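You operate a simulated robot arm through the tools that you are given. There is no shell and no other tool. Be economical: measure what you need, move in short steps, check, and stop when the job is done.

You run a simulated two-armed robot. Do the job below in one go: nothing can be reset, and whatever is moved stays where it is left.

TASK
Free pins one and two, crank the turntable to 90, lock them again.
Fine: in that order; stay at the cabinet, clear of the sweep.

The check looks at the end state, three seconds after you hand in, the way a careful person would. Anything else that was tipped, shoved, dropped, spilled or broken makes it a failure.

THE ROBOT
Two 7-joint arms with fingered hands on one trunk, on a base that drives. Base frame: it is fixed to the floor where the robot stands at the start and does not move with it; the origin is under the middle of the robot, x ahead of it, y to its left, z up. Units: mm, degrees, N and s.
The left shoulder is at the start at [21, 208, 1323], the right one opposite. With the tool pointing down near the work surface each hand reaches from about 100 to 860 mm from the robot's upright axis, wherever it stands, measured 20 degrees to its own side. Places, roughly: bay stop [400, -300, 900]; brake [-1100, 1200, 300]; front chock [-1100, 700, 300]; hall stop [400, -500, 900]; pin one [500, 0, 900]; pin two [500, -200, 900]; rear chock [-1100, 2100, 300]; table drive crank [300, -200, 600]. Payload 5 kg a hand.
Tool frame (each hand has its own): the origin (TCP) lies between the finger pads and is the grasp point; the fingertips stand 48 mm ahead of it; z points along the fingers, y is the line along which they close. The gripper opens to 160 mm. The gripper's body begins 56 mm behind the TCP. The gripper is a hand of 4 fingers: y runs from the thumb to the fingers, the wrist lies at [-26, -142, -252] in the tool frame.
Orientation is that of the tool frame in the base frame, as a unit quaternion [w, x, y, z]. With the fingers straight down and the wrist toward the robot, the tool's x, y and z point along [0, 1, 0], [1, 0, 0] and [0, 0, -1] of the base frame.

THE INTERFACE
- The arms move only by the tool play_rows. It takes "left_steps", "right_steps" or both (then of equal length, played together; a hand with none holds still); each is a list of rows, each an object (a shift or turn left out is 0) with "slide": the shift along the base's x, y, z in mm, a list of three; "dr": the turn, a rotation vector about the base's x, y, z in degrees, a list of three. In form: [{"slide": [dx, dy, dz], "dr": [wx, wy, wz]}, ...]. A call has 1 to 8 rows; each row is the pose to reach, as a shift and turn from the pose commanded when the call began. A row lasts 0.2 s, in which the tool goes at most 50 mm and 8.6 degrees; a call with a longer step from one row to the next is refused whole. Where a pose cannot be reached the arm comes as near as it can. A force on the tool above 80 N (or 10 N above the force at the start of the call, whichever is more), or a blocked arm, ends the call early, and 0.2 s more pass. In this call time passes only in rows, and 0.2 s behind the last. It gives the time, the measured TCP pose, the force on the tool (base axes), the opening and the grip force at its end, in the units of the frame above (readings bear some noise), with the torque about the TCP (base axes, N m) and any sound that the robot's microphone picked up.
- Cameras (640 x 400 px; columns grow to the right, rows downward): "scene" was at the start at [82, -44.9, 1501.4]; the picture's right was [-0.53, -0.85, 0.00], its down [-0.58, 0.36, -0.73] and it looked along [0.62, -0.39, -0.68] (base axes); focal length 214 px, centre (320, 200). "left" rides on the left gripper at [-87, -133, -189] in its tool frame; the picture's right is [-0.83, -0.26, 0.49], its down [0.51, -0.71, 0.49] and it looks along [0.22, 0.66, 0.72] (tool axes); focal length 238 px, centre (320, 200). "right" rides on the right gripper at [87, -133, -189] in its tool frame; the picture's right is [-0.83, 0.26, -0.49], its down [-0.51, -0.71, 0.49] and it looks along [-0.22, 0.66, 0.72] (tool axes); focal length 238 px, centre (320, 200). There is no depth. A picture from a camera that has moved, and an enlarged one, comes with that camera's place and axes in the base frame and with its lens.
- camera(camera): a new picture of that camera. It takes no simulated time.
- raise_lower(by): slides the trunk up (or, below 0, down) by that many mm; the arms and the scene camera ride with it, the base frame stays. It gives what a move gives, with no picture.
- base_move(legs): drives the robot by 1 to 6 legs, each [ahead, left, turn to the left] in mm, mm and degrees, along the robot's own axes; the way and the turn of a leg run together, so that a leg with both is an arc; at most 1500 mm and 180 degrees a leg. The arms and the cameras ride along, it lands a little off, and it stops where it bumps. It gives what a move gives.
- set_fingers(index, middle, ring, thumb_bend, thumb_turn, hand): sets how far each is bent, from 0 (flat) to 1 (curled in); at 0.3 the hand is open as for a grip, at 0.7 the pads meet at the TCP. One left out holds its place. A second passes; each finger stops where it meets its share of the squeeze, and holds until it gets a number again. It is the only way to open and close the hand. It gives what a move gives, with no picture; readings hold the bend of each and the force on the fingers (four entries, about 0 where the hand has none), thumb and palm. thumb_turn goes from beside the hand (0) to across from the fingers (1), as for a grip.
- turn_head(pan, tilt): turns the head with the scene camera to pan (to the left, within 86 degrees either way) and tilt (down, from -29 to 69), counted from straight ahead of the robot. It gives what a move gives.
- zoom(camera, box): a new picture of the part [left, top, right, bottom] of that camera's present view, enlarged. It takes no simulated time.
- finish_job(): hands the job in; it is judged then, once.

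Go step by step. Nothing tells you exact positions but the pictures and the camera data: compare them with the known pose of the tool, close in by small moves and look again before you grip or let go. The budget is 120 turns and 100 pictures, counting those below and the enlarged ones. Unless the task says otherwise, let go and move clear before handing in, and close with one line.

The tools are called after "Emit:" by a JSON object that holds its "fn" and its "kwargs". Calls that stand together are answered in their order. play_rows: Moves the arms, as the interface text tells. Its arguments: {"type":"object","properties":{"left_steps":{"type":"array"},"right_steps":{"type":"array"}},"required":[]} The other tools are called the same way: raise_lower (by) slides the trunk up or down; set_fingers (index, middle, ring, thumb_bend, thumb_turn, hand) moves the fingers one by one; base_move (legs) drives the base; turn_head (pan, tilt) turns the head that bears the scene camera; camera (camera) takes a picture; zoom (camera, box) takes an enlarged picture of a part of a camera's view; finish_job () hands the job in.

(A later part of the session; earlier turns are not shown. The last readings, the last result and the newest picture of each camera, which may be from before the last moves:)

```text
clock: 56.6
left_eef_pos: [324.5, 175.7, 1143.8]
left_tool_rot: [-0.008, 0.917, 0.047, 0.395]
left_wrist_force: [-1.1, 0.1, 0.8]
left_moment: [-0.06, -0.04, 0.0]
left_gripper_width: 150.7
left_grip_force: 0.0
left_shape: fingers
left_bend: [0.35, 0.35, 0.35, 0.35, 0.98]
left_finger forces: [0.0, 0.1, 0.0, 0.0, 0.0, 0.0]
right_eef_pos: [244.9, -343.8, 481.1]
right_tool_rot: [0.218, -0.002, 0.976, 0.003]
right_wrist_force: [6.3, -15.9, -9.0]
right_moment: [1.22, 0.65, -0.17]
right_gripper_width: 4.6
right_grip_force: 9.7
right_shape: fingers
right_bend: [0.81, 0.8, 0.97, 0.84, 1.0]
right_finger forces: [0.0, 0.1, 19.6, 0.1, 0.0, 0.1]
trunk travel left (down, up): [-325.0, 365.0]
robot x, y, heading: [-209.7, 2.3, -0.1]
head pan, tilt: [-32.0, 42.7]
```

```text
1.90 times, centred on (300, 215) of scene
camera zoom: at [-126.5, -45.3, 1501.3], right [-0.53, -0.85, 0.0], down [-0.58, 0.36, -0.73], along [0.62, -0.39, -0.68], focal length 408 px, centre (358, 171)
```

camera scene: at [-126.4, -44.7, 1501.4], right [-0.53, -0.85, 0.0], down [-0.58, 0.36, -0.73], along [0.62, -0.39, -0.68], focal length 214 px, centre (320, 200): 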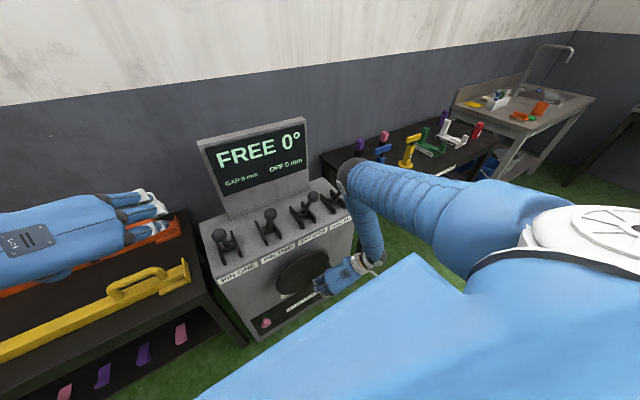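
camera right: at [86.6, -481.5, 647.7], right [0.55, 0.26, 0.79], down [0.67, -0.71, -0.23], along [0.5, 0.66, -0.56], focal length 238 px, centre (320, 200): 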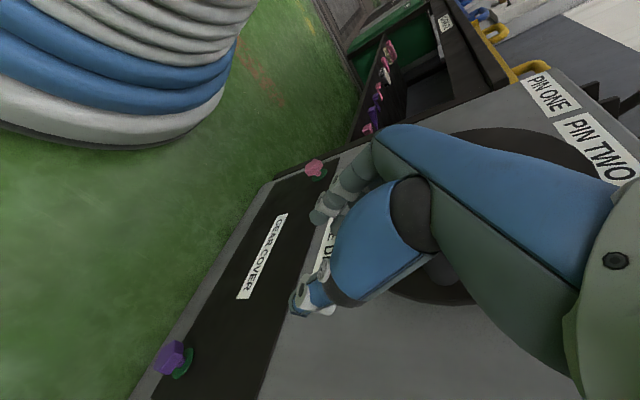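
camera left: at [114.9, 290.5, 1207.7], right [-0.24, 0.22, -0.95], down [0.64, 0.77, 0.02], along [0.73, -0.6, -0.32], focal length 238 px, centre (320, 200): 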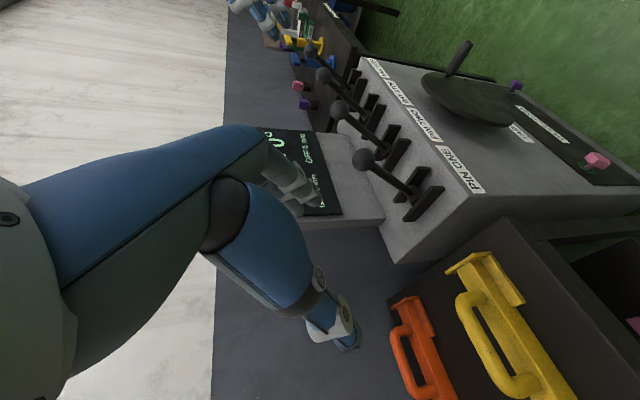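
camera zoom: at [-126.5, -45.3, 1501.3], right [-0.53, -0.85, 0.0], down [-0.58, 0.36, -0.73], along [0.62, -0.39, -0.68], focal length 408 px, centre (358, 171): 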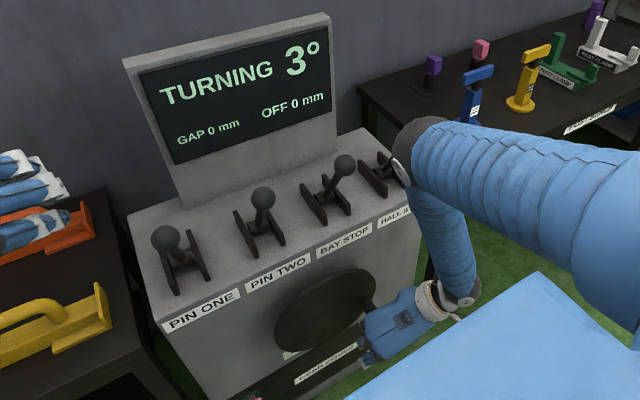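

Now 3°, and the handle is trapped. Continuing the circle clockwise (down, then left) in small steps.

Emit:
{"fn": "play_rows", "kwargs": {"right_steps": [{"slide": [0, 1, -7]}, {"slide": [0, 3, -14]}, {"slide": [0, 6, -21]}, {"slide": [0, 9, -28]}, {"slide": [0, 13, -36]}, {"slide": [0, 17, -43]}, {"slide": [0, 21, -48]}, {"slide": [0, 25, -53]}]}}

Emit:
{"fn": "zoom", "kwargs": {"camera": "scene", "box": [190, 110, 410, 320]}}

Emit:
{"fn": "camera", "kwargs": {"camera": "right"}}

```text
clock: 58.4
left_eef_pos: [321.9, 178.0, 1144.4]
left_tool_rot: [-0.007, 0.917, 0.049, 0.395]
left_wrist_force: [0.3, 0.8, -0.1]
left_moment: [0.0, 0.02, -0.02]
left_gripper_width: 150.6
left_grip_force: 0.1
left_shape: fingers
left_bend: [0.35, 0.35, 0.35, 0.35, 0.98]
left_finger forces: [0.0, 0.0, 0.0, 0.1, 0.0, 0.1]
right_eef_pos: [242.9, -311.0, 429.8]
right_tool_rot: [0.218, -0.003, 0.976, 0.006]
right_wrist_force: [-15.5, 19.0, 20.2]
right_moment: [-2.53, -1.63, -0.41]
right_gripper_width: 4.7
right_grip_force: 13.9
right_shape: fingers
right_bend: [0.86, 0.88, 1.0, 0.87, 1.0]
right_finger forces: [0.0, 0.0, 0.1, 0.1, 0.0, 28.6]
trunk travel left (down, up): [-325.0, 365.0]
robot x, y, heading: [-208.1, -0.3, 0.1]
head pan, tilt: [-32.0, 42.7]
```

```text
1.90 times, centred on (300, 215) of scene
camera zoom: at [-128.5, -42.3, 1501.3], right [-0.53, -0.85, 0.0], down [-0.57, 0.36, -0.74], along [0.62, -0.39, -0.68], focal length 408 px, centre (358, 171)
```

zoom: 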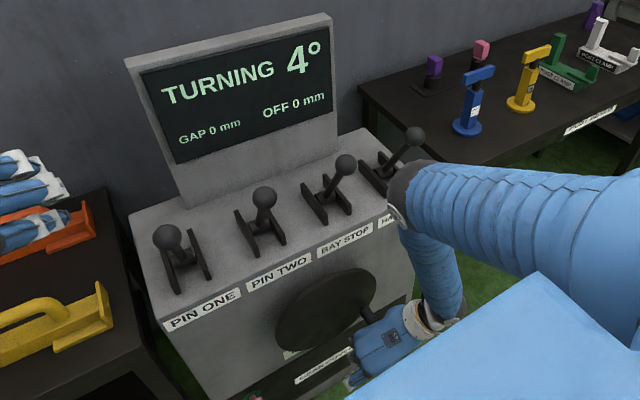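

```text
45 pictures are left
camera right: at [85.2, -447.9, 560.9], right [0.55, 0.25, 0.8], down [0.67, -0.7, -0.24], along [0.5, 0.67, -0.55], focal length 238 px, centre (320, 200)
```

right: 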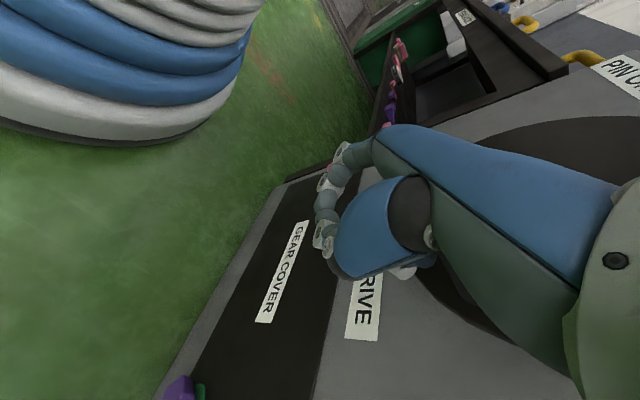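

Ratio appears near 10:1, so a couple of turns will be needed. Continuing around the bottom of the circle.

Emit:
{"fn": "play_rows", "kwargs": {"right_steps": [{"slide": [0, 7, -9]}, {"slide": [0, 16, -17]}, {"slide": [0, 25, -25]}, {"slide": [0, 35, -31]}, {"slide": [0, 45, -36]}, {"slide": [0, 56, -41]}, {"slide": [0, 67, -44]}, {"slide": [0, 79, -46]}]}}

Emit:
{"fn": "camera", "kwargs": {"camera": "scene"}}

```text
clock: 60.2
left_eef_pos: [323.5, 178.3, 1144.6]
left_tool_rot: [-0.007, 0.917, 0.049, 0.396]
left_wrist_force: [-0.1, -0.3, -0.1]
left_moment: [0.03, 0.0, 0.02]
left_gripper_width: 150.7
left_grip_force: 0.1
left_shape: fingers
left_bend: [0.35, 0.35, 0.35, 0.35, 0.98]
left_finger forces: [0.0, 0.0, 0.1, 0.1, 0.0, 0.0]
right_eef_pos: [245.3, -234.7, 384.0]
right_tool_rot: [0.219, -0.002, 0.976, 0.007]
right_wrist_force: [-6.6, 9.2, 3.9]
right_moment: [-1.08, -0.57, -0.27]
right_gripper_width: 4.5
right_grip_force: 4.0
right_shape: fingers
right_bend: [0.86, 0.89, 1.0, 0.87, 1.0]
right_finger forces: [0.0, 0.1, 0.0, 0.0, 0.0, 9.2]
trunk travel left (down, up): [-325.0, 365.0]
robot x, y, heading: [-207.3, 0.8, 0.2]
head pan, tilt: [-32.0, 42.7]
```

```text
44 pictures are left
camera scene: at [-127.0, -43.3, 1501.4], right [-0.53, -0.85, 0.0], down [-0.58, 0.36, -0.73], along [0.62, -0.39, -0.68], focal length 214 px, centre (320, 200)
```

scene: 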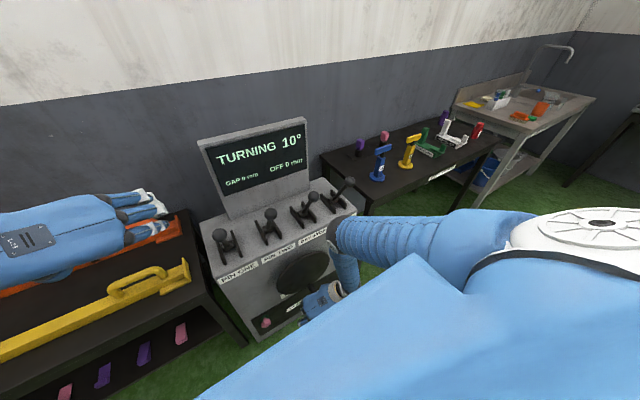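

10° after about a quarter turn — roughly 9:1. Continuing around the left side.

Emit:
{"fn": "play_rows", "kwargs": {"right_steps": [{"slide": [0, 12, 0]}, {"slide": [0, 23, 0]}, {"slide": [0, 35, 2]}, {"slide": [0, 46, 5]}, {"slide": [0, 57, 9]}, {"slide": [0, 68, 14]}, {"slide": [0, 78, 21]}, {"slide": [0, 87, 28]}]}}

Emit:
{"fn": "camera", "kwargs": {"camera": "right"}}

Emit:
{"fn": "camera", "kwargs": {"camera": "scene"}}

```text
clock: 62.0
left_eef_pos: [322.9, 177.3, 1144.3]
left_tool_rot: [-0.008, 0.917, 0.048, 0.396]
left_wrist_force: [-0.1, 0.8, -0.1]
left_moment: [0.03, 0.0, -0.03]
left_gripper_width: 150.7
left_grip_force: 0.1
left_shape: fingers
left_bend: [0.35, 0.35, 0.35, 0.35, 0.98]
left_finger forces: [0.1, 0.0, 0.1, 0.0, 0.1, 0.0]
right_eef_pos: [244.9, -150.8, 409.9]
right_tool_rot: [0.218, -0.001, 0.976, 0.006]
right_wrist_force: [-0.5, -0.3, 0.0]
right_moment: [0.0, -0.02, 0.01]
right_gripper_width: 4.6
right_grip_force: 0.1
right_shape: fingers
right_bend: [0.86, 0.9, 1.0, 0.87, 1.0]
right_finger forces: [0.0, 0.0, 0.1, 0.1, 0.1, 0.0]
trunk travel left (down, up): [-325.0, 365.0]
robot x, y, heading: [-209.6, -1.1, -0.1]
head pan, tilt: [-32.0, 42.7]
```

```text
43 pictures are left
camera right: at [86.2, -285.6, 543.3], right [0.55, 0.25, 0.8], down [0.67, -0.7, -0.24], along [0.5, 0.66, -0.55], focal length 238 px, centre (320, 200)
```

right: 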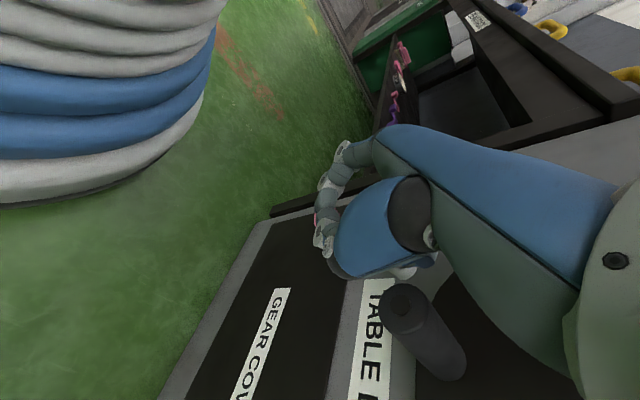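

```text
42 pictures are left
camera scene: at [-126.9, -43.7, 1501.4], right [-0.53, -0.85, 0.0], down [-0.58, 0.36, -0.73], along [0.62, -0.39, -0.68], focal length 214 px, centre (320, 200)
```

scene: 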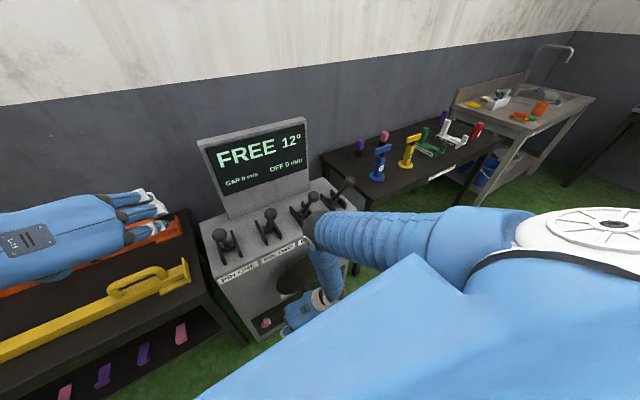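

The hand slipped past the handle at the bottom (12°, handle now ~ y −223, z 493): the pitched palm only half overlapped the handle. I'll go up, make the hand vertical and re-grip the handle with the pads.

Emit:
{"fn": "play_rows", "kwargs": {"right_steps": [{"slide": [0, 10, 40], "dr": [0, 0, 0]}, {"slide": [0, 10, 85], "dr": [0, 5, 0]}, {"slide": [0, 10, 130], "dr": [0, 10, 0]}, {"slide": [0, 5, 175], "dr": [0, 17, 0]}, {"slide": [0, -20, 215], "dr": [0, 25, 0]}, {"slide": [0, -45, 235], "dr": [0, 25, 0]}, {"slide": [0, -70, 235], "dr": [0, 25, 0]}]}}

Emit:
{"fn": "set_fingers", "kwargs": {"hand": "right", "index": 0.42, "middle": 0.42, "ring": 0.42, "thumb_bend": 0.42}}

Emit:
{"fn": "camera", "kwargs": {"camera": "right"}}

```text
clock: 63.6
left_eef_pos: [325.1, 174.9, 1144.8]
left_tool_rot: [-0.008, 0.917, 0.048, 0.396]
left_wrist_force: [1.2, -1.5, -0.9]
left_moment: [0.06, 0.01, 0.07]
left_gripper_width: 150.5
left_grip_force: 0.0
left_shape: fingers
left_bend: [0.35, 0.35, 0.35, 0.35, 0.98]
left_finger forces: [0.1, 0.1, 0.0, 0.0, 0.1, 0.0]
right_eef_pos: [243.0, -218.6, 647.1]
right_tool_rot: [0.001, 0.0, 1.0, 0.007]
right_wrist_force: [0.0, 0.4, 0.3]
right_moment: [0.03, 0.04, 0.01]
right_gripper_width: 4.7
right_grip_force: 0.0
right_shape: fingers
right_bend: [0.86, 0.92, 1.0, 0.87, 1.0]
right_finger forces: [0.0, 0.0, 0.0, 0.0, 0.1, 0.1]
trunk travel left (down, up): [-325.0, 365.0]
robot x, y, heading: [-210.6, 0.4, -0.4]
head pan, tilt: [-32.0, 42.7]
```

```text
clock: 64.6
left_eef_pos: [324.0, 176.7, 1143.3]
left_tool_rot: [-0.009, 0.917, 0.048, 0.395]
left_wrist_force: [0.4, 0.5, -0.1]
left_moment: [-0.04, -0.01, -0.03]
left_gripper_width: 150.8
left_grip_force: 0.1
left_shape: fingers
left_bend: [0.35, 0.35, 0.35, 0.35, 0.98]
left_finger forces: [0.0, 0.0, 0.1, 0.0, 0.0, 0.1]
right_eef_pos: [243.3, -220.0, 646.3]
right_tool_rot: [0.001, -0.001, 1.0, 0.006]
right_wrist_force: [-0.2, 0.3, 0.3]
right_moment: [-0.02, 0.01, -0.01]
right_gripper_width: 122.7
right_grip_force: 0.1
right_shape: fingers
right_bend: [0.42, 0.42, 0.42, 0.42, 0.99]
right_finger forces: [0.0, 0.1, 0.0, 0.0, 0.1, 0.1]
trunk travel left (down, up): [-325.0, 365.0]
robot x, y, heading: [-205.2, 3.9, -0.1]
head pan, tilt: [-32.0, 42.7]
```

```text
41 pictures are left
camera right: at [156.9, -354.2, 832.4], right [0.83, 0.25, 0.49], down [0.51, -0.7, -0.5], along [0.22, 0.66, -0.71], focal length 238 px, centre (320, 200)
```

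right: 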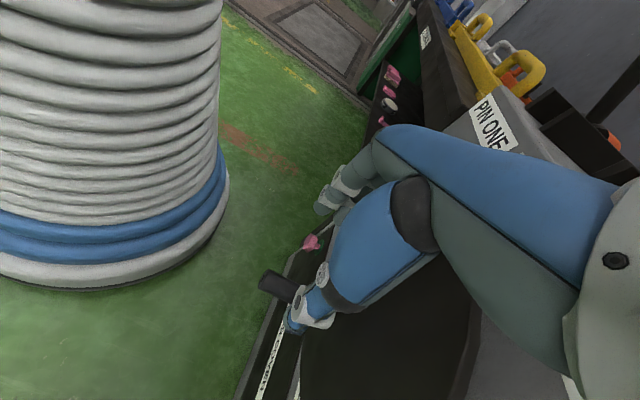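

Handle is right below at y≈−228. Descending and pinching at the pads.

Emit:
{"fn": "play_rows", "kwargs": {"right_steps": [{"slide": [3, -8, -40]}, {"slide": [3, -8, -80]}, {"slide": [3, -8, -120]}, {"slide": [3, -8, -150]}, {"slide": [3, -8, -166]}]}}

Emit:
{"fn": "set_fingers", "kwargs": {"hand": "right", "index": 0.8, "middle": 0.8, "ring": 0.8, "thumb_bend": 0.8}}

Emit:
{"fn": "camera", "kwargs": {"camera": "right"}}

```text
clock: 65.2
left_eef_pos: [321.8, 175.3, 1144.0]
left_tool_rot: [-0.008, 0.917, 0.047, 0.396]
left_wrist_force: [1.4, 0.0, -0.1]
left_moment: [0.02, 0.03, 0.0]
left_gripper_width: 150.8
left_grip_force: 0.0
left_shape: fingers
left_bend: [0.35, 0.35, 0.35, 0.35, 0.98]
left_finger forces: [0.0, 0.0, 0.0, 0.0, 0.0, 0.0]
right_eef_pos: [247.1, -227.2, 583.4]
right_tool_rot: [0.004, -0.003, 1.0, 0.01]
right_wrist_force: [-17.1, -2.3, 33.5]
right_moment: [-1.58, -4.85, -1.16]
right_gripper_width: 122.6
right_grip_force: 17.8
right_shape: fingers
right_bend: [0.42, 0.42, 0.42, 0.42, 0.99]
right_finger forces: [0.0, 0.0, 0.0, 0.0, 0.0, 35.7]
trunk travel left (down, up): [-325.0, 365.0]
robot x, y, heading: [-213.5, 0.1, 0.1]
head pan, tilt: [-32.0, 42.7]
stopped in row 2 (right hand): the force on the tool passed its limit (the readings are from after the stop); the commanded pose is now the measured one
```

```text
clock: 66.2
left_eef_pos: [323.3, 176.1, 1145.1]
left_tool_rot: [-0.008, 0.917, 0.048, 0.396]
left_wrist_force: [0.1, 1.0, 0.6]
left_moment: [0.01, 0.02, 0.02]
left_gripper_width: 150.8
left_grip_force: 0.1
left_shape: fingers
left_bend: [0.35, 0.35, 0.35, 0.35, 0.98]
left_finger forces: [0.1, 0.1, 0.0, 0.0, 0.0, 0.0]
right_eef_pos: [248.0, -228.1, 582.0]
right_tool_rot: [0.003, -0.003, 1.0, 0.01]
right_wrist_force: [-21.2, -10.9, 28.6]
right_moment: [-0.01, -4.86, -1.99]
right_gripper_width: 4.8
right_grip_force: 18.0
right_shape: fingers
right_bend: [0.74, 0.79, 0.8, 0.75, 1.0]
right_finger forces: [0.0, 0.0, 0.0, 0.0, 0.1, 36.3]
trunk travel left (down, up): [-325.0, 365.0]
robot x, y, heading: [-209.7, 2.1, -0.2]
head pan, tilt: [-32.0, 42.7]
```

```text
40 pictures are left
camera right: at [159.8, -365.8, 766.4], right [0.83, 0.25, 0.5], down [0.51, -0.7, -0.5], along [0.22, 0.67, -0.71], focal length 238 px, centre (320, 200)
```

right: 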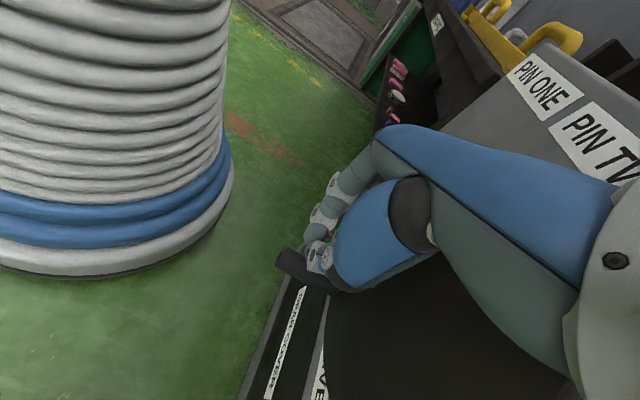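

The vertical hand's body touched the disk's rim, so I'll go back to the 25° pitch and pinch with the pads there.

Emit:
{"fn": "play_rows", "kwargs": {"right_steps": [{"slide": [-5, 0, 25], "dr": [0, -4, 0]}, {"slide": [-5, 0, 65], "dr": [0, -9, 0]}, {"slide": [-5, 0, 65], "dr": [0, -17, 0]}, {"slide": [-5, 0, 65], "dr": [0, -25, 0]}]}}

Emit:
{"fn": "set_fingers", "kwargs": {"hand": "right", "index": 0.4, "middle": 0.4, "ring": 0.4, "thumb_bend": 0.4}}

Emit:
{"fn": "play_rows", "kwargs": {"right_steps": [{"slide": [-8, 0, -35]}, {"slide": [-8, 0, -70]}, {"slide": [-6, 0, -105]}, {"slide": [0, 0, -140]}, {"slide": [2, 0, -165]}]}}

Emit:
{"fn": "camera", "kwargs": {"camera": "right"}}

```text
clock: 67.2
left_eef_pos: [323.6, 176.6, 1143.8]
left_tool_rot: [-0.008, 0.917, 0.047, 0.395]
left_wrist_force: [-1.1, 0.7, 0.2]
left_moment: [0.01, -0.01, 0.01]
left_gripper_width: 150.5
left_grip_force: 0.0
left_shape: fingers
left_bend: [0.35, 0.35, 0.35, 0.35, 0.98]
left_finger forces: [0.0, 0.0, 0.1, 0.0, 0.0, 0.0]
right_eef_pos: [244.2, -227.0, 644.5]
right_tool_rot: [0.222, -0.005, 0.975, 0.009]
right_wrist_force: [-0.2, 0.0, 0.8]
right_moment: [0.01, 0.03, 0.0]
right_gripper_width: 4.8
right_grip_force: 0.0
right_shape: fingers
right_bend: [0.74, 0.79, 0.8, 0.75, 1.0]
right_finger forces: [0.0, 0.0, 0.1, 0.0, 0.1, 0.1]
trunk travel left (down, up): [-325.0, 365.0]
robot x, y, heading: [-210.5, 1.7, 0.1]
head pan, tilt: [-32.0, 42.7]
```

```text
clock: 68.2
left_eef_pos: [324.3, 175.8, 1143.1]
left_tool_rot: [-0.008, 0.917, 0.047, 0.396]
left_wrist_force: [1.0, -0.7, 0.3]
left_moment: [0.0, 0.01, 0.0]
left_gripper_width: 150.5
left_grip_force: 0.1
left_shape: fingers
left_bend: [0.35, 0.35, 0.35, 0.35, 0.98]
left_finger forces: [0.0, 0.1, 0.0, 0.0, 0.1, 0.0]
right_eef_pos: [243.7, -227.4, 645.8]
right_tool_rot: [0.22, -0.005, 0.975, 0.009]
right_wrist_force: [0.7, -0.2, -0.3]
right_moment: [0.01, 0.03, -0.01]
right_gripper_width: 130.4
right_grip_force: 0.1
right_shape: fingers
right_bend: [0.4, 0.4, 0.4, 0.4, 0.99]
right_finger forces: [0.0, 0.0, 0.0, 0.0, 0.0, 0.1]
trunk travel left (down, up): [-325.0, 365.0]
robot x, y, heading: [-209.1, 0.5, 0.1]
head pan, tilt: [-32.0, 42.7]
```

```text
clock: 69.4
left_eef_pos: [324.6, 176.1, 1144.1]
left_tool_rot: [-0.008, 0.918, 0.048, 0.394]
left_wrist_force: [-0.2, -0.5, 0.9]
left_moment: [-0.02, -0.02, 0.01]
left_gripper_width: 150.4
left_grip_force: 0.1
left_shape: fingers
left_bend: [0.35, 0.35, 0.35, 0.35, 0.98]
left_finger forces: [0.0, 0.0, 0.1, 0.1, 0.0, 0.0]
right_eef_pos: [247.7, -229.3, 479.6]
right_tool_rot: [0.221, -0.006, 0.975, 0.01]
right_wrist_force: [1.6, -1.5, 1.4]
right_moment: [0.0, 0.15, 0.02]
right_gripper_width: 130.4
right_grip_force: 0.0
right_shape: fingers
right_bend: [0.4, 0.4, 0.4, 0.4, 0.99]
right_finger forces: [0.1, 0.0, 0.0, 0.1, 0.1, 0.0]
trunk travel left (down, up): [-325.0, 365.0]
robot x, y, heading: [-209.8, -2.3, 0.1]
head pan, tilt: [-32.0, 42.7]
```

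```text
39 pictures are left
camera right: at [90.5, -366.7, 609.8], right [0.54, 0.25, 0.8], down [0.68, -0.7, -0.24], along [0.5, 0.67, -0.55], focal length 238 px, centre (320, 200)
```

right: 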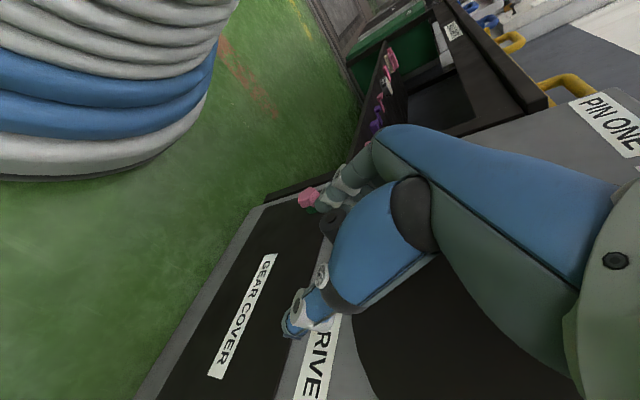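

Handle is between pads (y −230, z 495). Closing.

Emit:
{"fn": "set_fingers", "kwargs": {"hand": "right", "index": 0.9, "middle": 0.9, "ring": 0.9, "thumb_bend": 0.9}}

Emit:
{"fn": "zoom", "kwargs": {"camera": "right", "box": [240, 120, 480, 320]}}

```text
clock: 70.4
left_eef_pos: [325.8, 175.2, 1143.4]
left_tool_rot: [-0.008, 0.918, 0.047, 0.395]
left_wrist_force: [0.8, 0.2, 0.4]
left_moment: [-0.02, -0.02, 0.0]
left_gripper_width: 150.7
left_grip_force: 0.0
left_shape: fingers
left_bend: [0.35, 0.35, 0.35, 0.35, 0.98]
left_finger forces: [0.0, 0.0, 0.0, 0.0, 0.0, 0.1]
right_eef_pos: [248.6, -228.6, 478.9]
right_tool_rot: [0.22, -0.006, 0.976, 0.009]
right_wrist_force: [9.4, 10.3, -27.3]
right_moment: [-0.26, 0.97, 0.97]
right_gripper_width: 4.8
right_grip_force: 21.3
right_shape: fingers
right_bend: [0.78, 0.74, 0.69, 0.79, 1.0]
right_finger forces: [0.1, 16.0, 18.2, 0.0, 8.4, 0.1]
trunk travel left (down, up): [-325.0, 365.0]
robot x, y, heading: [-208.0, -1.3, -0.3]
head pan, tilt: [-32.0, 42.7]
```

```text
2.00 times, centred on (360, 220) of right
camera zoom: at [90.9, -366.6, 609.5], right [0.54, 0.26, 0.8], down [0.68, -0.7, -0.24], along [0.5, 0.67, -0.55], focal length 477 px, centre (240, 160)
```

zoom: 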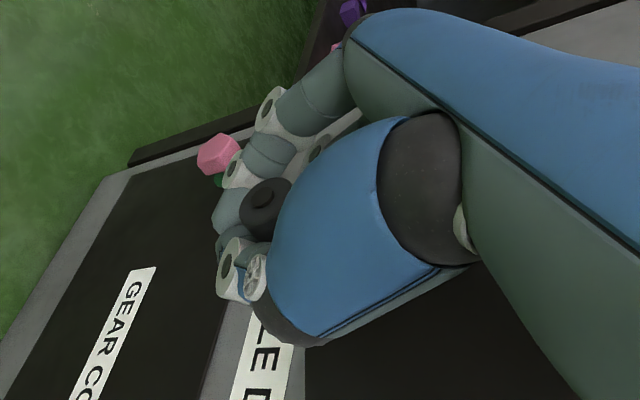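

Handle is well wrapped now. Turning on: bottom → left.

Emit:
{"fn": "play_rows", "kwargs": {"right_steps": [{"slide": [0, 12, 1]}, {"slide": [0, 23, 4]}, {"slide": [0, 34, 8]}, {"slide": [0, 45, 13]}, {"slide": [0, 55, 19]}, {"slide": [0, 64, 26]}, {"slide": [0, 73, 34]}, {"slide": [0, 81, 43]}]}}

Emit:
{"fn": "camera", "kwargs": {"camera": "right"}}

Emit:
{"fn": "camera", "kwargs": {"camera": "scene"}}

```text
clock: 71.1
left_eef_pos: [325.3, 174.8, 1142.9]
left_tool_rot: [-0.008, 0.917, 0.046, 0.395]
left_wrist_force: [0.2, 0.5, 0.2]
left_moment: [-0.08, -0.04, -0.05]
left_gripper_width: 150.8
left_grip_force: 0.1
left_shape: fingers
left_bend: [0.35, 0.35, 0.35, 0.35, 0.98]
left_finger forces: [0.0, 0.0, 0.1, 0.0, 0.0, 0.0]
right_eef_pos: [246.3, -218.1, 480.8]
right_tool_rot: [0.217, -0.004, 0.976, -0.004]
right_wrist_force: [17.0, -1.2, -48.0]
right_moment: [-0.02, 1.23, 0.63]
right_gripper_width: 5.1
right_grip_force: 25.7
right_shape: fingers
right_bend: [0.8, 0.74, 0.7, 0.83, 1.0]
right_finger forces: [0.0, 21.8, 15.8, 0.1, 13.9, 0.0]
trunk travel left (down, up): [-325.0, 365.0]
robot x, y, heading: [-210.5, -2.1, -0.1]
head pan, tilt: [-32.0, 42.7]
stopped in row 3 (right hand): the force on the tool passed its limit (the readings are from after the stop); the commanded pose is now the measured one
```

```text
37 pictures are left
camera right: at [89.3, -351.0, 614.8], right [0.55, 0.27, 0.79], down [0.67, -0.71, -0.22], along [0.5, 0.65, -0.57], focal length 238 px, centre (320, 200)
```

right: 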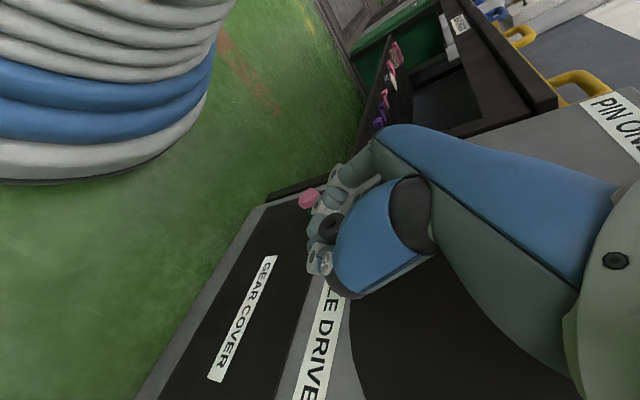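

```text
36 pictures are left
camera scene: at [-124.5, -45.3, 1501.2], right [-0.53, -0.85, 0.0], down [-0.58, 0.36, -0.73], along [0.62, -0.39, -0.68], focal length 214 px, centre (320, 200)
```

scene: 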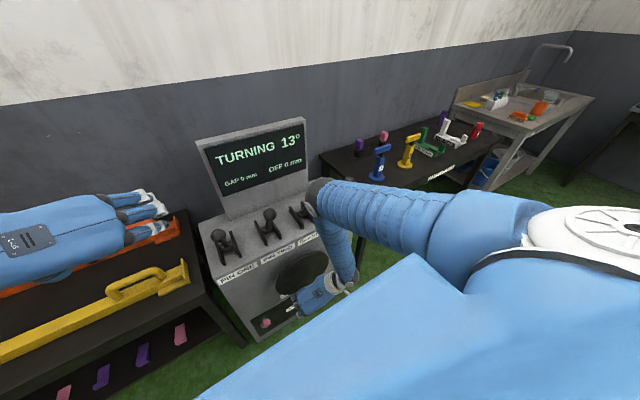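

Radial preload (hand pressing up on the handle) tripped the limit; display 13°. I'll lower the hand slightly and accelerate gently.

Emit:
{"fn": "play_rows", "kwargs": {"right_steps": [{"slide": [0, 2, -10]}, {"slide": [0, 7, -10]}, {"slide": [0, 14, -8]}, {"slide": [0, 22, -4]}, {"slide": [0, 31, 1]}, {"slide": [0, 39, 6]}, {"slide": [0, 47, 12]}, {"slide": [0, 54, 19]}]}}

Emit:
{"fn": "play_rows", "kwargs": {"right_steps": [{"slide": [0, 5, 6]}, {"slide": [0, 10, 13]}, {"slide": [0, 15, 21]}]}}

Emit:
{"fn": "camera", "kwargs": {"camera": "right"}}

Emit:
{"fn": "zoom", "kwargs": {"camera": "scene", "box": [190, 110, 410, 320]}}

```text
clock: 72.9
left_eef_pos: [323.4, 174.7, 1144.9]
left_tool_rot: [-0.008, 0.917, 0.046, 0.396]
left_wrist_force: [-0.6, 0.4, 0.4]
left_moment: [-0.01, 0.01, -0.01]
left_gripper_width: 150.7
left_grip_force: 0.1
left_shape: fingers
left_bend: [0.35, 0.35, 0.35, 0.35, 0.98]
left_finger forces: [0.0, 0.0, 0.0, 0.0, 0.0, 0.0]
right_eef_pos: [246.8, -157.0, 505.0]
right_tool_rot: [0.22, -0.005, 0.975, 0.004]
right_wrist_force: [-0.5, 0.0, 0.2]
right_moment: [-0.04, 0.05, 0.05]
right_gripper_width: 4.8
right_grip_force: 1.3
right_shape: fingers
right_bend: [0.82, 0.75, 0.71, 0.85, 1.0]
right_finger forces: [0.0, 0.1, 0.4, 0.0, 1.2, 0.0]
trunk travel left (down, up): [-325.0, 365.0]
robot x, y, heading: [-210.8, 1.1, -0.1]
head pan, tilt: [-32.0, 42.7]
```

```text
clock: 73.7
left_eef_pos: [323.9, 173.5, 1144.5]
left_tool_rot: [-0.008, 0.918, 0.046, 0.394]
left_wrist_force: [0.1, 0.1, 0.3]
left_moment: [0.01, -0.01, 0.0]
left_gripper_width: 150.7
left_grip_force: 0.2
left_shape: fingers
left_bend: [0.35, 0.35, 0.35, 0.35, 0.98]
left_finger forces: [0.0, 0.0, 0.0, 0.0, 0.0, 0.0]
right_eef_pos: [245.7, -147.3, 522.2]
right_tool_rot: [0.218, -0.003, 0.976, -0.001]
right_wrist_force: [0.7, 0.1, -0.3]
right_moment: [-0.02, -0.04, 0.01]
right_gripper_width: 5.1
right_grip_force: 0.0
right_shape: fingers
right_bend: [0.83, 0.75, 0.71, 0.86, 1.0]
right_finger forces: [0.0, 0.0, 0.1, 0.2, 0.0, 0.0]
trunk travel left (down, up): [-325.0, 365.0]
robot x, y, heading: [-209.9, -0.6, -0.3]
head pan, tilt: [-32.0, 42.7]
```

```text
35 pictures are left
camera right: at [87.5, -281.1, 656.0], right [0.55, 0.26, 0.8], down [0.67, -0.71, -0.23], along [0.5, 0.66, -0.56], focal length 238 px, centre (320, 200)
```

right: 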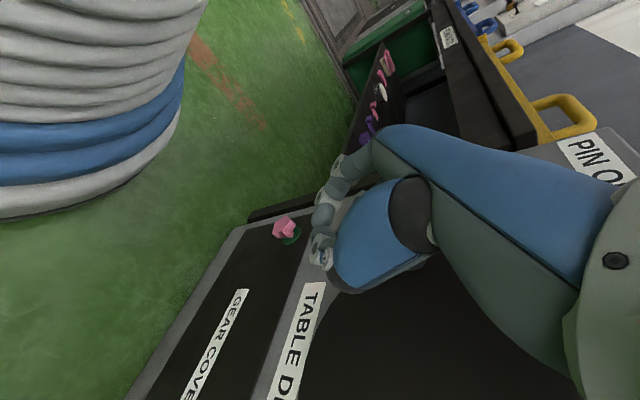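

```text
1.90 times, centred on (300, 215) of scene
camera zoom: at [-126.7, -45.2, 1501.5], right [-0.53, -0.85, 0.0], down [-0.57, 0.36, -0.73], along [0.62, -0.39, -0.68], focal length 408 px, centre (358, 171)
```

zoom: 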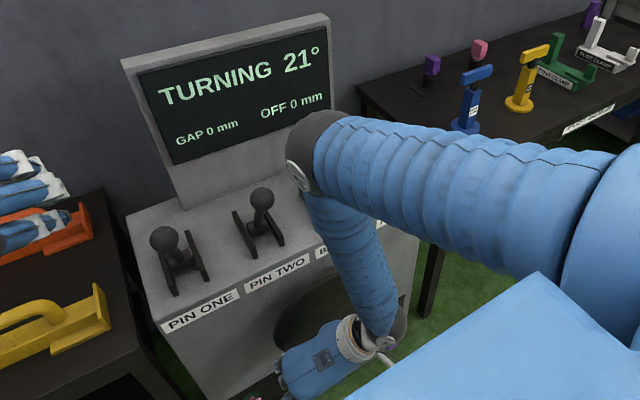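

The table coasts with momentum: 21° now and the handle is running slightly ahead in the hand. Following it up the left side.

Emit:
{"fn": "play_rows", "kwargs": {"right_steps": [{"slide": [0, 8, 13]}, {"slide": [0, 14, 27]}, {"slide": [0, 18, 41]}, {"slide": [0, 19, 54]}, {"slide": [0, 19, 66]}, {"slide": [0, 18, 78]}, {"slide": [0, 16, 88]}, {"slide": [0, 14, 98]}]}}

Emit:
{"fn": "camera", "kwargs": {"camera": "right"}}

Emit:
{"fn": "camera", "kwargs": {"camera": "scene"}}

```text
clock: 75.5
left_eef_pos: [326.4, 171.4, 1143.7]
left_tool_rot: [-0.008, 0.918, 0.045, 0.394]
left_wrist_force: [-0.4, -0.7, -0.4]
left_moment: [0.01, 0.01, -0.04]
left_gripper_width: 150.8
left_grip_force: 0.0
left_shape: fingers
left_bend: [0.35, 0.35, 0.35, 0.35, 0.98]
left_finger forces: [0.0, 0.0, 0.1, 0.1, 0.0, 0.0]
right_eef_pos: [245.8, -137.2, 620.3]
right_tool_rot: [0.217, -0.003, 0.976, -0.003]
right_wrist_force: [-2.8, -25.9, -8.4]
right_moment: [0.52, 0.12, 0.33]
right_gripper_width: 5.5
right_grip_force: 15.0
right_shape: fingers
right_bend: [0.84, 0.75, 0.71, 0.86, 1.0]
right_finger forces: [0.0, 0.1, 3.2, 0.0, 26.7, 0.0]
trunk travel left (down, up): [-325.0, 365.0]
robot x, y, heading: [-208.5, -2.6, -0.3]
head pan, tilt: [-32.0, 42.7]
```

```text
33 pictures are left
camera right: at [87.9, -270.7, 753.1], right [0.55, 0.27, 0.79], down [0.67, -0.71, -0.22], along [0.5, 0.65, -0.57], focal length 238 px, centre (320, 200)
```

right: 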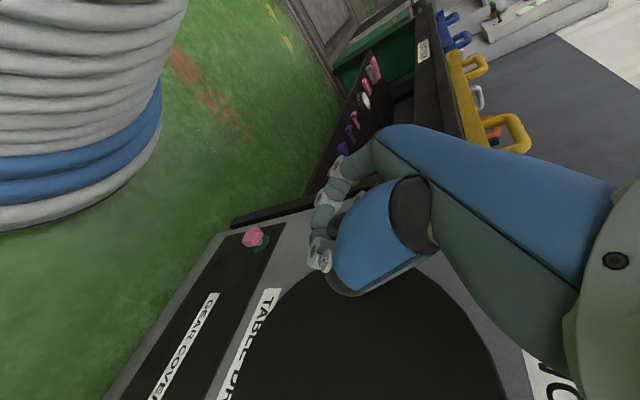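

```text
32 pictures are left
camera scene: at [-126.0, -47.3, 1501.4], right [-0.53, -0.85, 0.0], down [-0.57, 0.36, -0.73], along [0.62, -0.39, -0.68], focal length 214 px, centre (320, 200)
```

scene: 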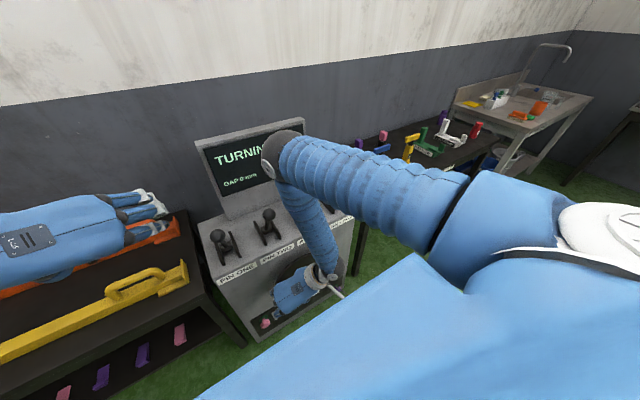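

Handle still caged (about 25°). Continuing over the top, easing the radial preload.

Emit:
{"fn": "play_rows", "kwargs": {"right_steps": [{"slide": [0, -8, 7]}, {"slide": [0, -14, 16]}, {"slide": [0, -20, 25]}, {"slide": [0, -26, 33]}, {"slide": [0, -34, 41]}, {"slide": [0, -42, 49]}, {"slide": [0, -51, 56]}, {"slide": [0, -61, 62]}]}}

Emit:
{"fn": "camera", "kwargs": {"camera": "right"}}

```text
clock: 77.3
left_eef_pos: [326.0, 171.7, 1145.3]
left_tool_rot: [-0.008, 0.918, 0.045, 0.394]
left_wrist_force: [-0.5, 1.0, -0.3]
left_moment: [0.01, 0.02, 0.01]
left_gripper_width: 150.6
left_grip_force: 0.0
left_shape: fingers
left_bend: [0.35, 0.35, 0.35, 0.35, 0.98]
left_finger forces: [0.0, 0.1, 0.0, 0.1, 0.1, 0.0]
right_eef_pos: [246.1, -199.5, 682.2]
right_tool_rot: [0.218, -0.002, 0.976, -0.003]
right_wrist_force: [-7.7, -26.4, -19.4]
right_moment: [0.59, -0.19, 0.2]
right_gripper_width: 5.9
right_grip_force: 16.8
right_shape: fingers
right_bend: [0.84, 0.75, 0.71, 0.85, 1.0]
right_finger forces: [0.0, 0.0, 1.5, 0.0, 32.6, 0.0]
trunk travel left (down, up): [-325.0, 365.0]
robot x, y, heading: [-207.4, -1.0, -0.2]
head pan, tilt: [-32.0, 42.7]
```

```text
31 pictures are left
camera right: at [87.5, -331.6, 816.3], right [0.55, 0.27, 0.79], down [0.67, -0.71, -0.22], along [0.5, 0.65, -0.57], focal length 238 px, centre (320, 200)
```

right: 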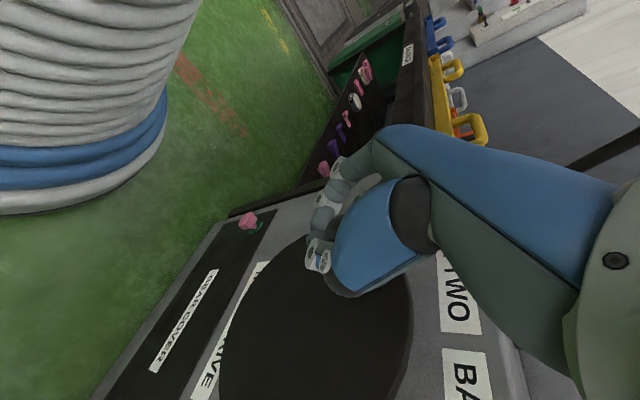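

Slight radial preload outward; trim and continue over the top.

Emit:
{"fn": "play_rows", "kwargs": {"right_steps": [{"slide": [0, -15, 0]}, {"slide": [0, -27, 2]}, {"slide": [0, -39, 4]}, {"slide": [0, -51, 5]}, {"slide": [0, -62, 5]}, {"slide": [0, -74, 4]}, {"slide": [0, -85, 2]}, {"slide": [0, -97, -2]}]}}

Emit:
{"fn": "camera", "kwargs": {"camera": "right"}}

Emit:
{"fn": "camera", "kwargs": {"camera": "scene"}}

```text
clock: 79.1
left_eef_pos: [324.6, 172.9, 1144.0]
left_tool_rot: [-0.006, 0.917, 0.046, 0.396]
left_wrist_force: [0.5, -0.3, -0.5]
left_moment: [0.02, 0.01, 0.03]
left_gripper_width: 150.7
left_grip_force: 0.1
left_shape: fingers
left_bend: [0.35, 0.35, 0.35, 0.35, 0.98]
left_finger forces: [0.0, 0.0, 0.1, 0.1, 0.0, 0.0]
right_eef_pos: [247.1, -295.5, 678.7]
right_tool_rot: [0.217, -0.002, 0.976, -0.003]
right_wrist_force: [-16.4, 15.8, -14.0]
right_moment: [-0.47, 0.11, 1.0]
right_gripper_width: 5.1
right_grip_force: 10.6
right_shape: fingers
right_bend: [0.85, 0.75, 0.7, 0.87, 1.0]
right_finger forces: [0.0, 7.8, 12.9, 0.0, 0.1, 0.0]
trunk travel left (down, up): [-325.0, 365.0]
robot x, y, heading: [-207.0, -4.7, -0.5]
head pan, tilt: [-32.0, 42.7]
```

```text
30 pictures are left
camera right: at [87.8, -427.5, 813.5], right [0.55, 0.27, 0.79], down [0.67, -0.71, -0.22], along [0.5, 0.65, -0.57], focal length 238 px, centre (320, 200)
```

right: 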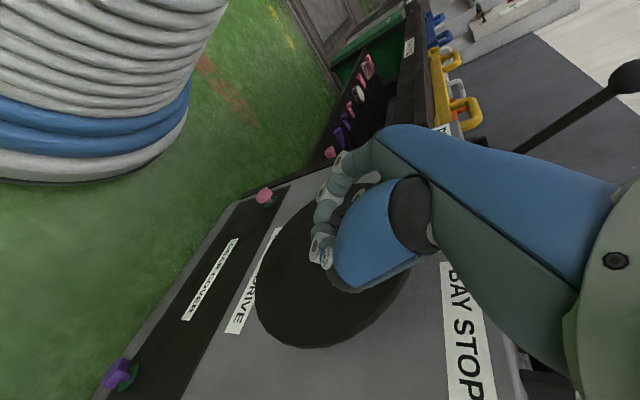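

```text
29 pictures are left
camera scene: at [-126.5, -45.8, 1501.4], right [-0.53, -0.85, 0.0], down [-0.57, 0.36, -0.73], along [0.62, -0.39, -0.68], focal length 214 px, centre (320, 200)
```

scene: 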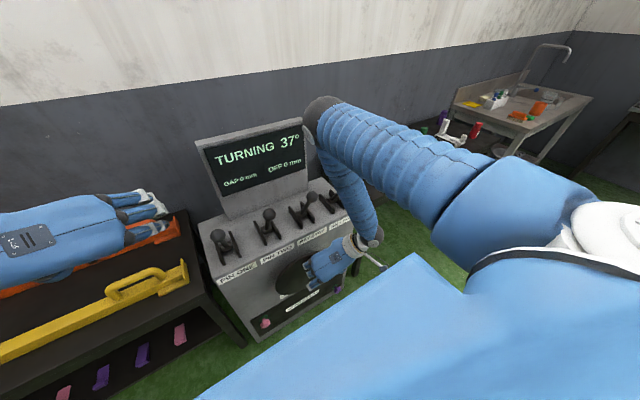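

37° now. Continuing down the right side.

Emit:
{"fn": "play_rows", "kwargs": {"right_steps": [{"slide": [0, -11, -12]}, {"slide": [0, -21, -18]}, {"slide": [0, -31, -26]}, {"slide": [0, -40, -35]}, {"slide": [0, -48, -44]}, {"slide": [0, -55, -54]}, {"slide": [0, -60, -65]}, {"slide": [0, -64, -77]}]}}

Emit:
{"fn": "camera", "kwargs": {"camera": "right"}}

```text
clock: 80.9
left_eef_pos: [324.3, 173.8, 1143.0]
left_tool_rot: [-0.007, 0.918, 0.046, 0.394]
left_wrist_force: [-0.2, 0.4, 1.1]
left_moment: [0.0, 0.02, 0.01]
left_gripper_width: 150.7
left_grip_force: 0.1
left_shape: fingers
left_bend: [0.35, 0.35, 0.35, 0.35, 0.98]
left_finger forces: [0.1, 0.0, 0.0, 0.0, 0.0, 0.1]
right_eef_pos: [245.6, -355.7, 604.9]
right_tool_rot: [0.218, -0.003, 0.976, -0.002]
right_wrist_force: [-0.9, 0.6, -2.1]
right_moment: [-0.05, 0.11, 0.07]
right_gripper_width: 5.1
right_grip_force: 1.0
right_shape: fingers
right_bend: [0.85, 0.75, 0.71, 0.87, 1.0]
right_finger forces: [0.0, 0.1, 1.8, 0.1, 0.1, 0.0]
trunk travel left (down, up): [-325.0, 365.0]
robot x, y, heading: [-210.1, -3.6, -0.1]
head pan, tilt: [-32.0, 42.7]
```

```text
28 pictures are left
camera right: at [87.4, -489.6, 737.9], right [0.55, 0.26, 0.79], down [0.67, -0.71, -0.23], along [0.5, 0.66, -0.56], focal length 238 px, centre (320, 200)
```

right: 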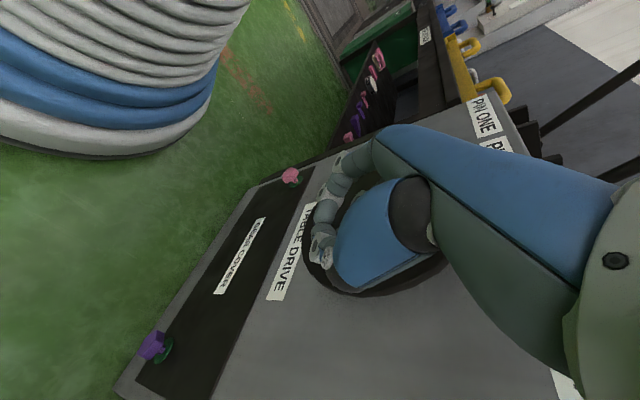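

Emit:
{"fn": "play_rows", "kwargs": {"right_steps": [{"slide": [0, 0, -12]}, {"slide": [0, 0, -24]}, {"slide": [0, 0, -36]}, {"slide": [0, 0, -48]}, {"slide": [0, 1, -60]}, {"slide": [0, 3, -72]}, {"slide": [0, 6, -84]}, {"slide": [0, 10, -94]}]}}

Emit:
{"fn": "camera", "kwargs": {"camera": "right"}}

Emit:
{"fn": "zoom", "kwargs": {"camera": "scene", "box": [190, 110, 410, 320]}}

```text
clock: 82.7
left_eef_pos: [325.0, 173.0, 1144.0]
left_tool_rot: [-0.007, 0.917, 0.045, 0.396]
left_wrist_force: [-1.4, -0.2, 0.3]
left_moment: [0.03, -0.02, 0.0]
left_gripper_width: 150.7
left_grip_force: 0.1
left_shape: fingers
left_bend: [0.35, 0.35, 0.35, 0.35, 0.98]
left_finger forces: [0.1, 0.1, 0.1, 0.0, 0.0, 0.0]
right_eef_pos: [248.3, -349.7, 508.2]
right_tool_rot: [0.22, -0.001, 0.976, -0.004]
right_wrist_force: [3.3, -1.3, 0.5]
right_moment: [0.07, 0.33, 0.1]
right_gripper_width: 5.2
right_grip_force: 0.1
right_shape: fingers
right_bend: [0.85, 0.75, 0.71, 0.87, 1.0]
right_finger forces: [0.0, 0.1, 0.0, 0.1, 0.0, 0.0]
trunk travel left (down, up): [-325.0, 365.0]
robot x, y, heading: [-208.4, -1.1, -0.2]
head pan, tilt: [-32.0, 42.7]
```

```text
27 pictures are left
camera right: at [89.4, -481.7, 641.9], right [0.54, 0.27, 0.8], down [0.67, -0.71, -0.22], along [0.51, 0.65, -0.57], focal length 238 px, centre (320, 200)
```

right: 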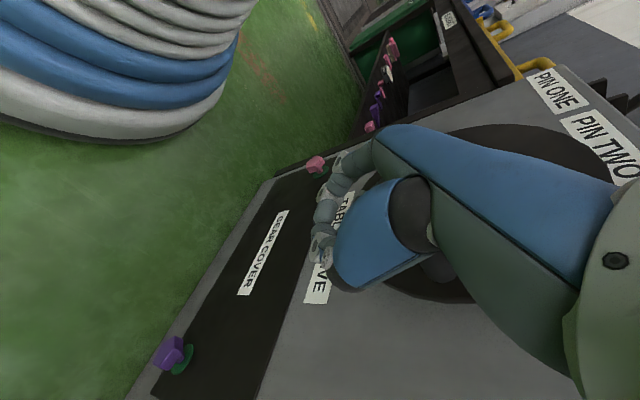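

```text
1.90 times, centred on (300, 215) of scene
camera zoom: at [-127.4, -46.6, 1500.8], right [-0.53, -0.85, 0.0], down [-0.57, 0.36, -0.73], along [0.62, -0.39, -0.68], focal length 408 px, centre (358, 171)
```

zoom: 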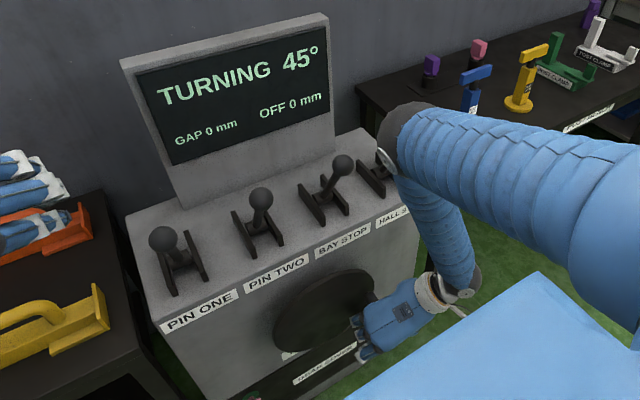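

45° — exactly one full turn, i.e. 8:1, so one more turn. Pushing down with the palm again.

Emit:
{"fn": "play_rows", "kwargs": {"right_steps": [{"slide": [0, 0, -10]}, {"slide": [0, 0, -19]}, {"slide": [0, 2, -29]}, {"slide": [0, 5, -41]}, {"slide": [0, 10, -54]}, {"slide": [0, 16, -67]}, {"slide": [0, 24, -79]}, {"slide": [0, 34, -90]}]}}

Emit:
{"fn": "play_rows", "kwargs": {"right_steps": [{"slide": [0, 10, -8]}, {"slide": [0, 20, -14]}, {"slide": [0, 30, -19]}, {"slide": [0, 40, -23]}]}}

Emit:
{"fn": "camera", "kwargs": {"camera": "right"}}

Emit:
{"fn": "zoom", "kwargs": {"camera": "scene", "box": [190, 110, 410, 320]}}

```text
clock: 84.5
left_eef_pos: [323.3, 173.8, 1145.1]
left_tool_rot: [-0.008, 0.917, 0.046, 0.396]
left_wrist_force: [0.1, 0.0, -0.1]
left_moment: [-0.02, -0.02, 0.01]
left_gripper_width: 150.6
left_grip_force: 0.1
left_shape: fingers
left_bend: [0.35, 0.35, 0.35, 0.35, 0.98]
left_finger forces: [0.0, 0.0, 0.0, 0.0, 0.0, 0.0]
right_eef_pos: [241.4, -309.5, 417.4]
right_tool_rot: [0.217, -0.004, 0.976, -0.001]
right_wrist_force: [-19.7, 16.7, 3.6]
right_moment: [-1.72, -2.11, -0.23]
right_gripper_width: 5.5
right_grip_force: 12.2
right_shape: fingers
right_bend: [0.85, 0.75, 0.71, 0.87, 1.0]
right_finger forces: [0.0, 0.0, 0.1, 0.0, 0.0, 24.6]
trunk travel left (down, up): [-325.0, 365.0]
robot x, y, heading: [-207.1, 2.5, -0.1]
head pan, tilt: [-32.0, 42.7]
```

```text
clock: 85.5
left_eef_pos: [324.0, 174.3, 1144.5]
left_tool_rot: [-0.008, 0.917, 0.046, 0.396]
left_wrist_force: [-0.2, 0.3, -0.3]
left_moment: [-0.01, 0.06, -0.01]
left_gripper_width: 150.6
left_grip_force: 0.1
left_shape: fingers
left_bend: [0.35, 0.35, 0.35, 0.35, 0.98]
left_finger forces: [0.1, 0.0, 0.1, 0.0, 0.0, 0.0]
right_eef_pos: [244.7, -270.4, 395.6]
right_tool_rot: [0.219, -0.003, 0.976, -0.001]
right_wrist_force: [-27.1, 6.2, -1.9]
right_moment: [-0.66, -3.13, -0.32]
right_gripper_width: 5.0
right_grip_force: 11.6
right_shape: fingers
right_bend: [0.85, 0.75, 0.71, 0.87, 1.0]
right_finger forces: [0.0, 0.0, 0.1, 0.0, 0.0, 23.7]
trunk travel left (down, up): [-325.0, 365.0]
robot x, y, heading: [-208.8, 1.0, -0.3]
head pan, tilt: [-32.0, 42.7]
```

```text
25 pictures are left
camera right: at [86.9, -404.1, 529.6], right [0.55, 0.26, 0.79], down [0.67, -0.71, -0.23], along [0.5, 0.66, -0.56], focal length 238 px, centre (320, 200)
```

right: 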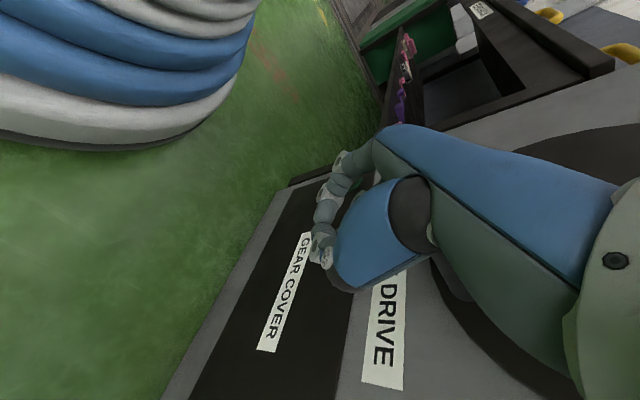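

```text
1.90 times, centred on (300, 215) of scene
camera zoom: at [-127.4, -45.3, 1501.3], right [-0.53, -0.85, 0.0], down [-0.57, 0.36, -0.74], along [0.62, -0.39, -0.68], focal length 408 px, centre (358, 171)
```

zoom: 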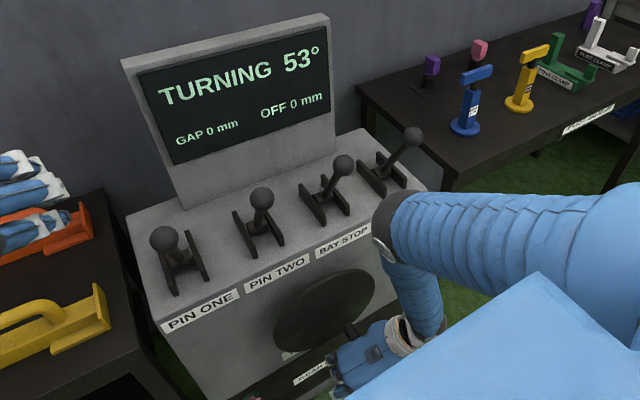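

53°. Opening and raising the hand to re-pinch the handle at the pads.

Emit:
{"fn": "set_fingers", "kwargs": {"hand": "right", "index": 0.35, "middle": 0.35, "ring": 0.35, "thumb_bend": 0.35}}

Emit:
{"fn": "camera", "kwargs": {"camera": "right"}}

```text
clock: 86.5
left_eef_pos: [323.3, 175.4, 1145.6]
left_tool_rot: [-0.008, 0.917, 0.047, 0.396]
left_wrist_force: [0.2, 0.2, -0.6]
left_moment: [0.01, -0.01, 0.01]
left_gripper_width: 150.8
left_grip_force: 0.0
left_shape: fingers
left_bend: [0.35, 0.35, 0.35, 0.35, 0.98]
left_finger forces: [0.1, 0.0, 0.0, 0.1, 0.0, 0.0]
right_eef_pos: [245.0, -271.2, 398.4]
right_tool_rot: [0.22, -0.003, 0.975, -0.001]
right_wrist_force: [-28.7, 22.3, 24.9]
right_moment: [-2.58, -2.64, -0.82]
right_gripper_width: 150.7
right_grip_force: 22.1
right_shape: fingers
right_bend: [0.35, 0.35, 0.35, 0.35, 0.98]
right_finger forces: [0.0, 0.0, 0.1, 0.0, 0.0, 43.3]
trunk travel left (down, up): [-325.0, 365.0]
robot x, y, heading: [-209.5, -2.4, -0.3]
head pan, tilt: [-32.0, 42.7]
```

```text
23 pictures are left
camera right: at [87.6, -404.4, 531.3], right [0.54, 0.26, 0.8], down [0.67, -0.71, -0.22], along [0.5, 0.66, -0.56], focal length 238 px, centre (320, 200)
```

right: 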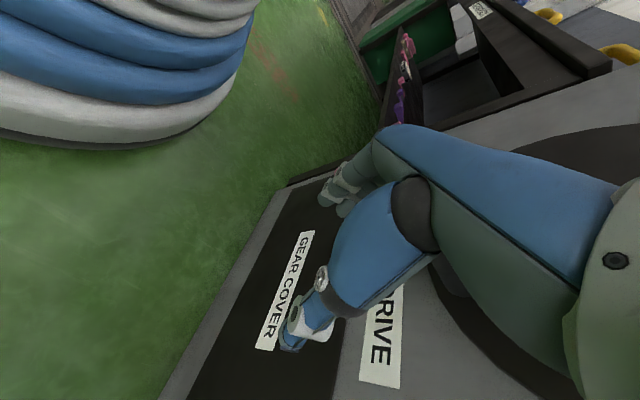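

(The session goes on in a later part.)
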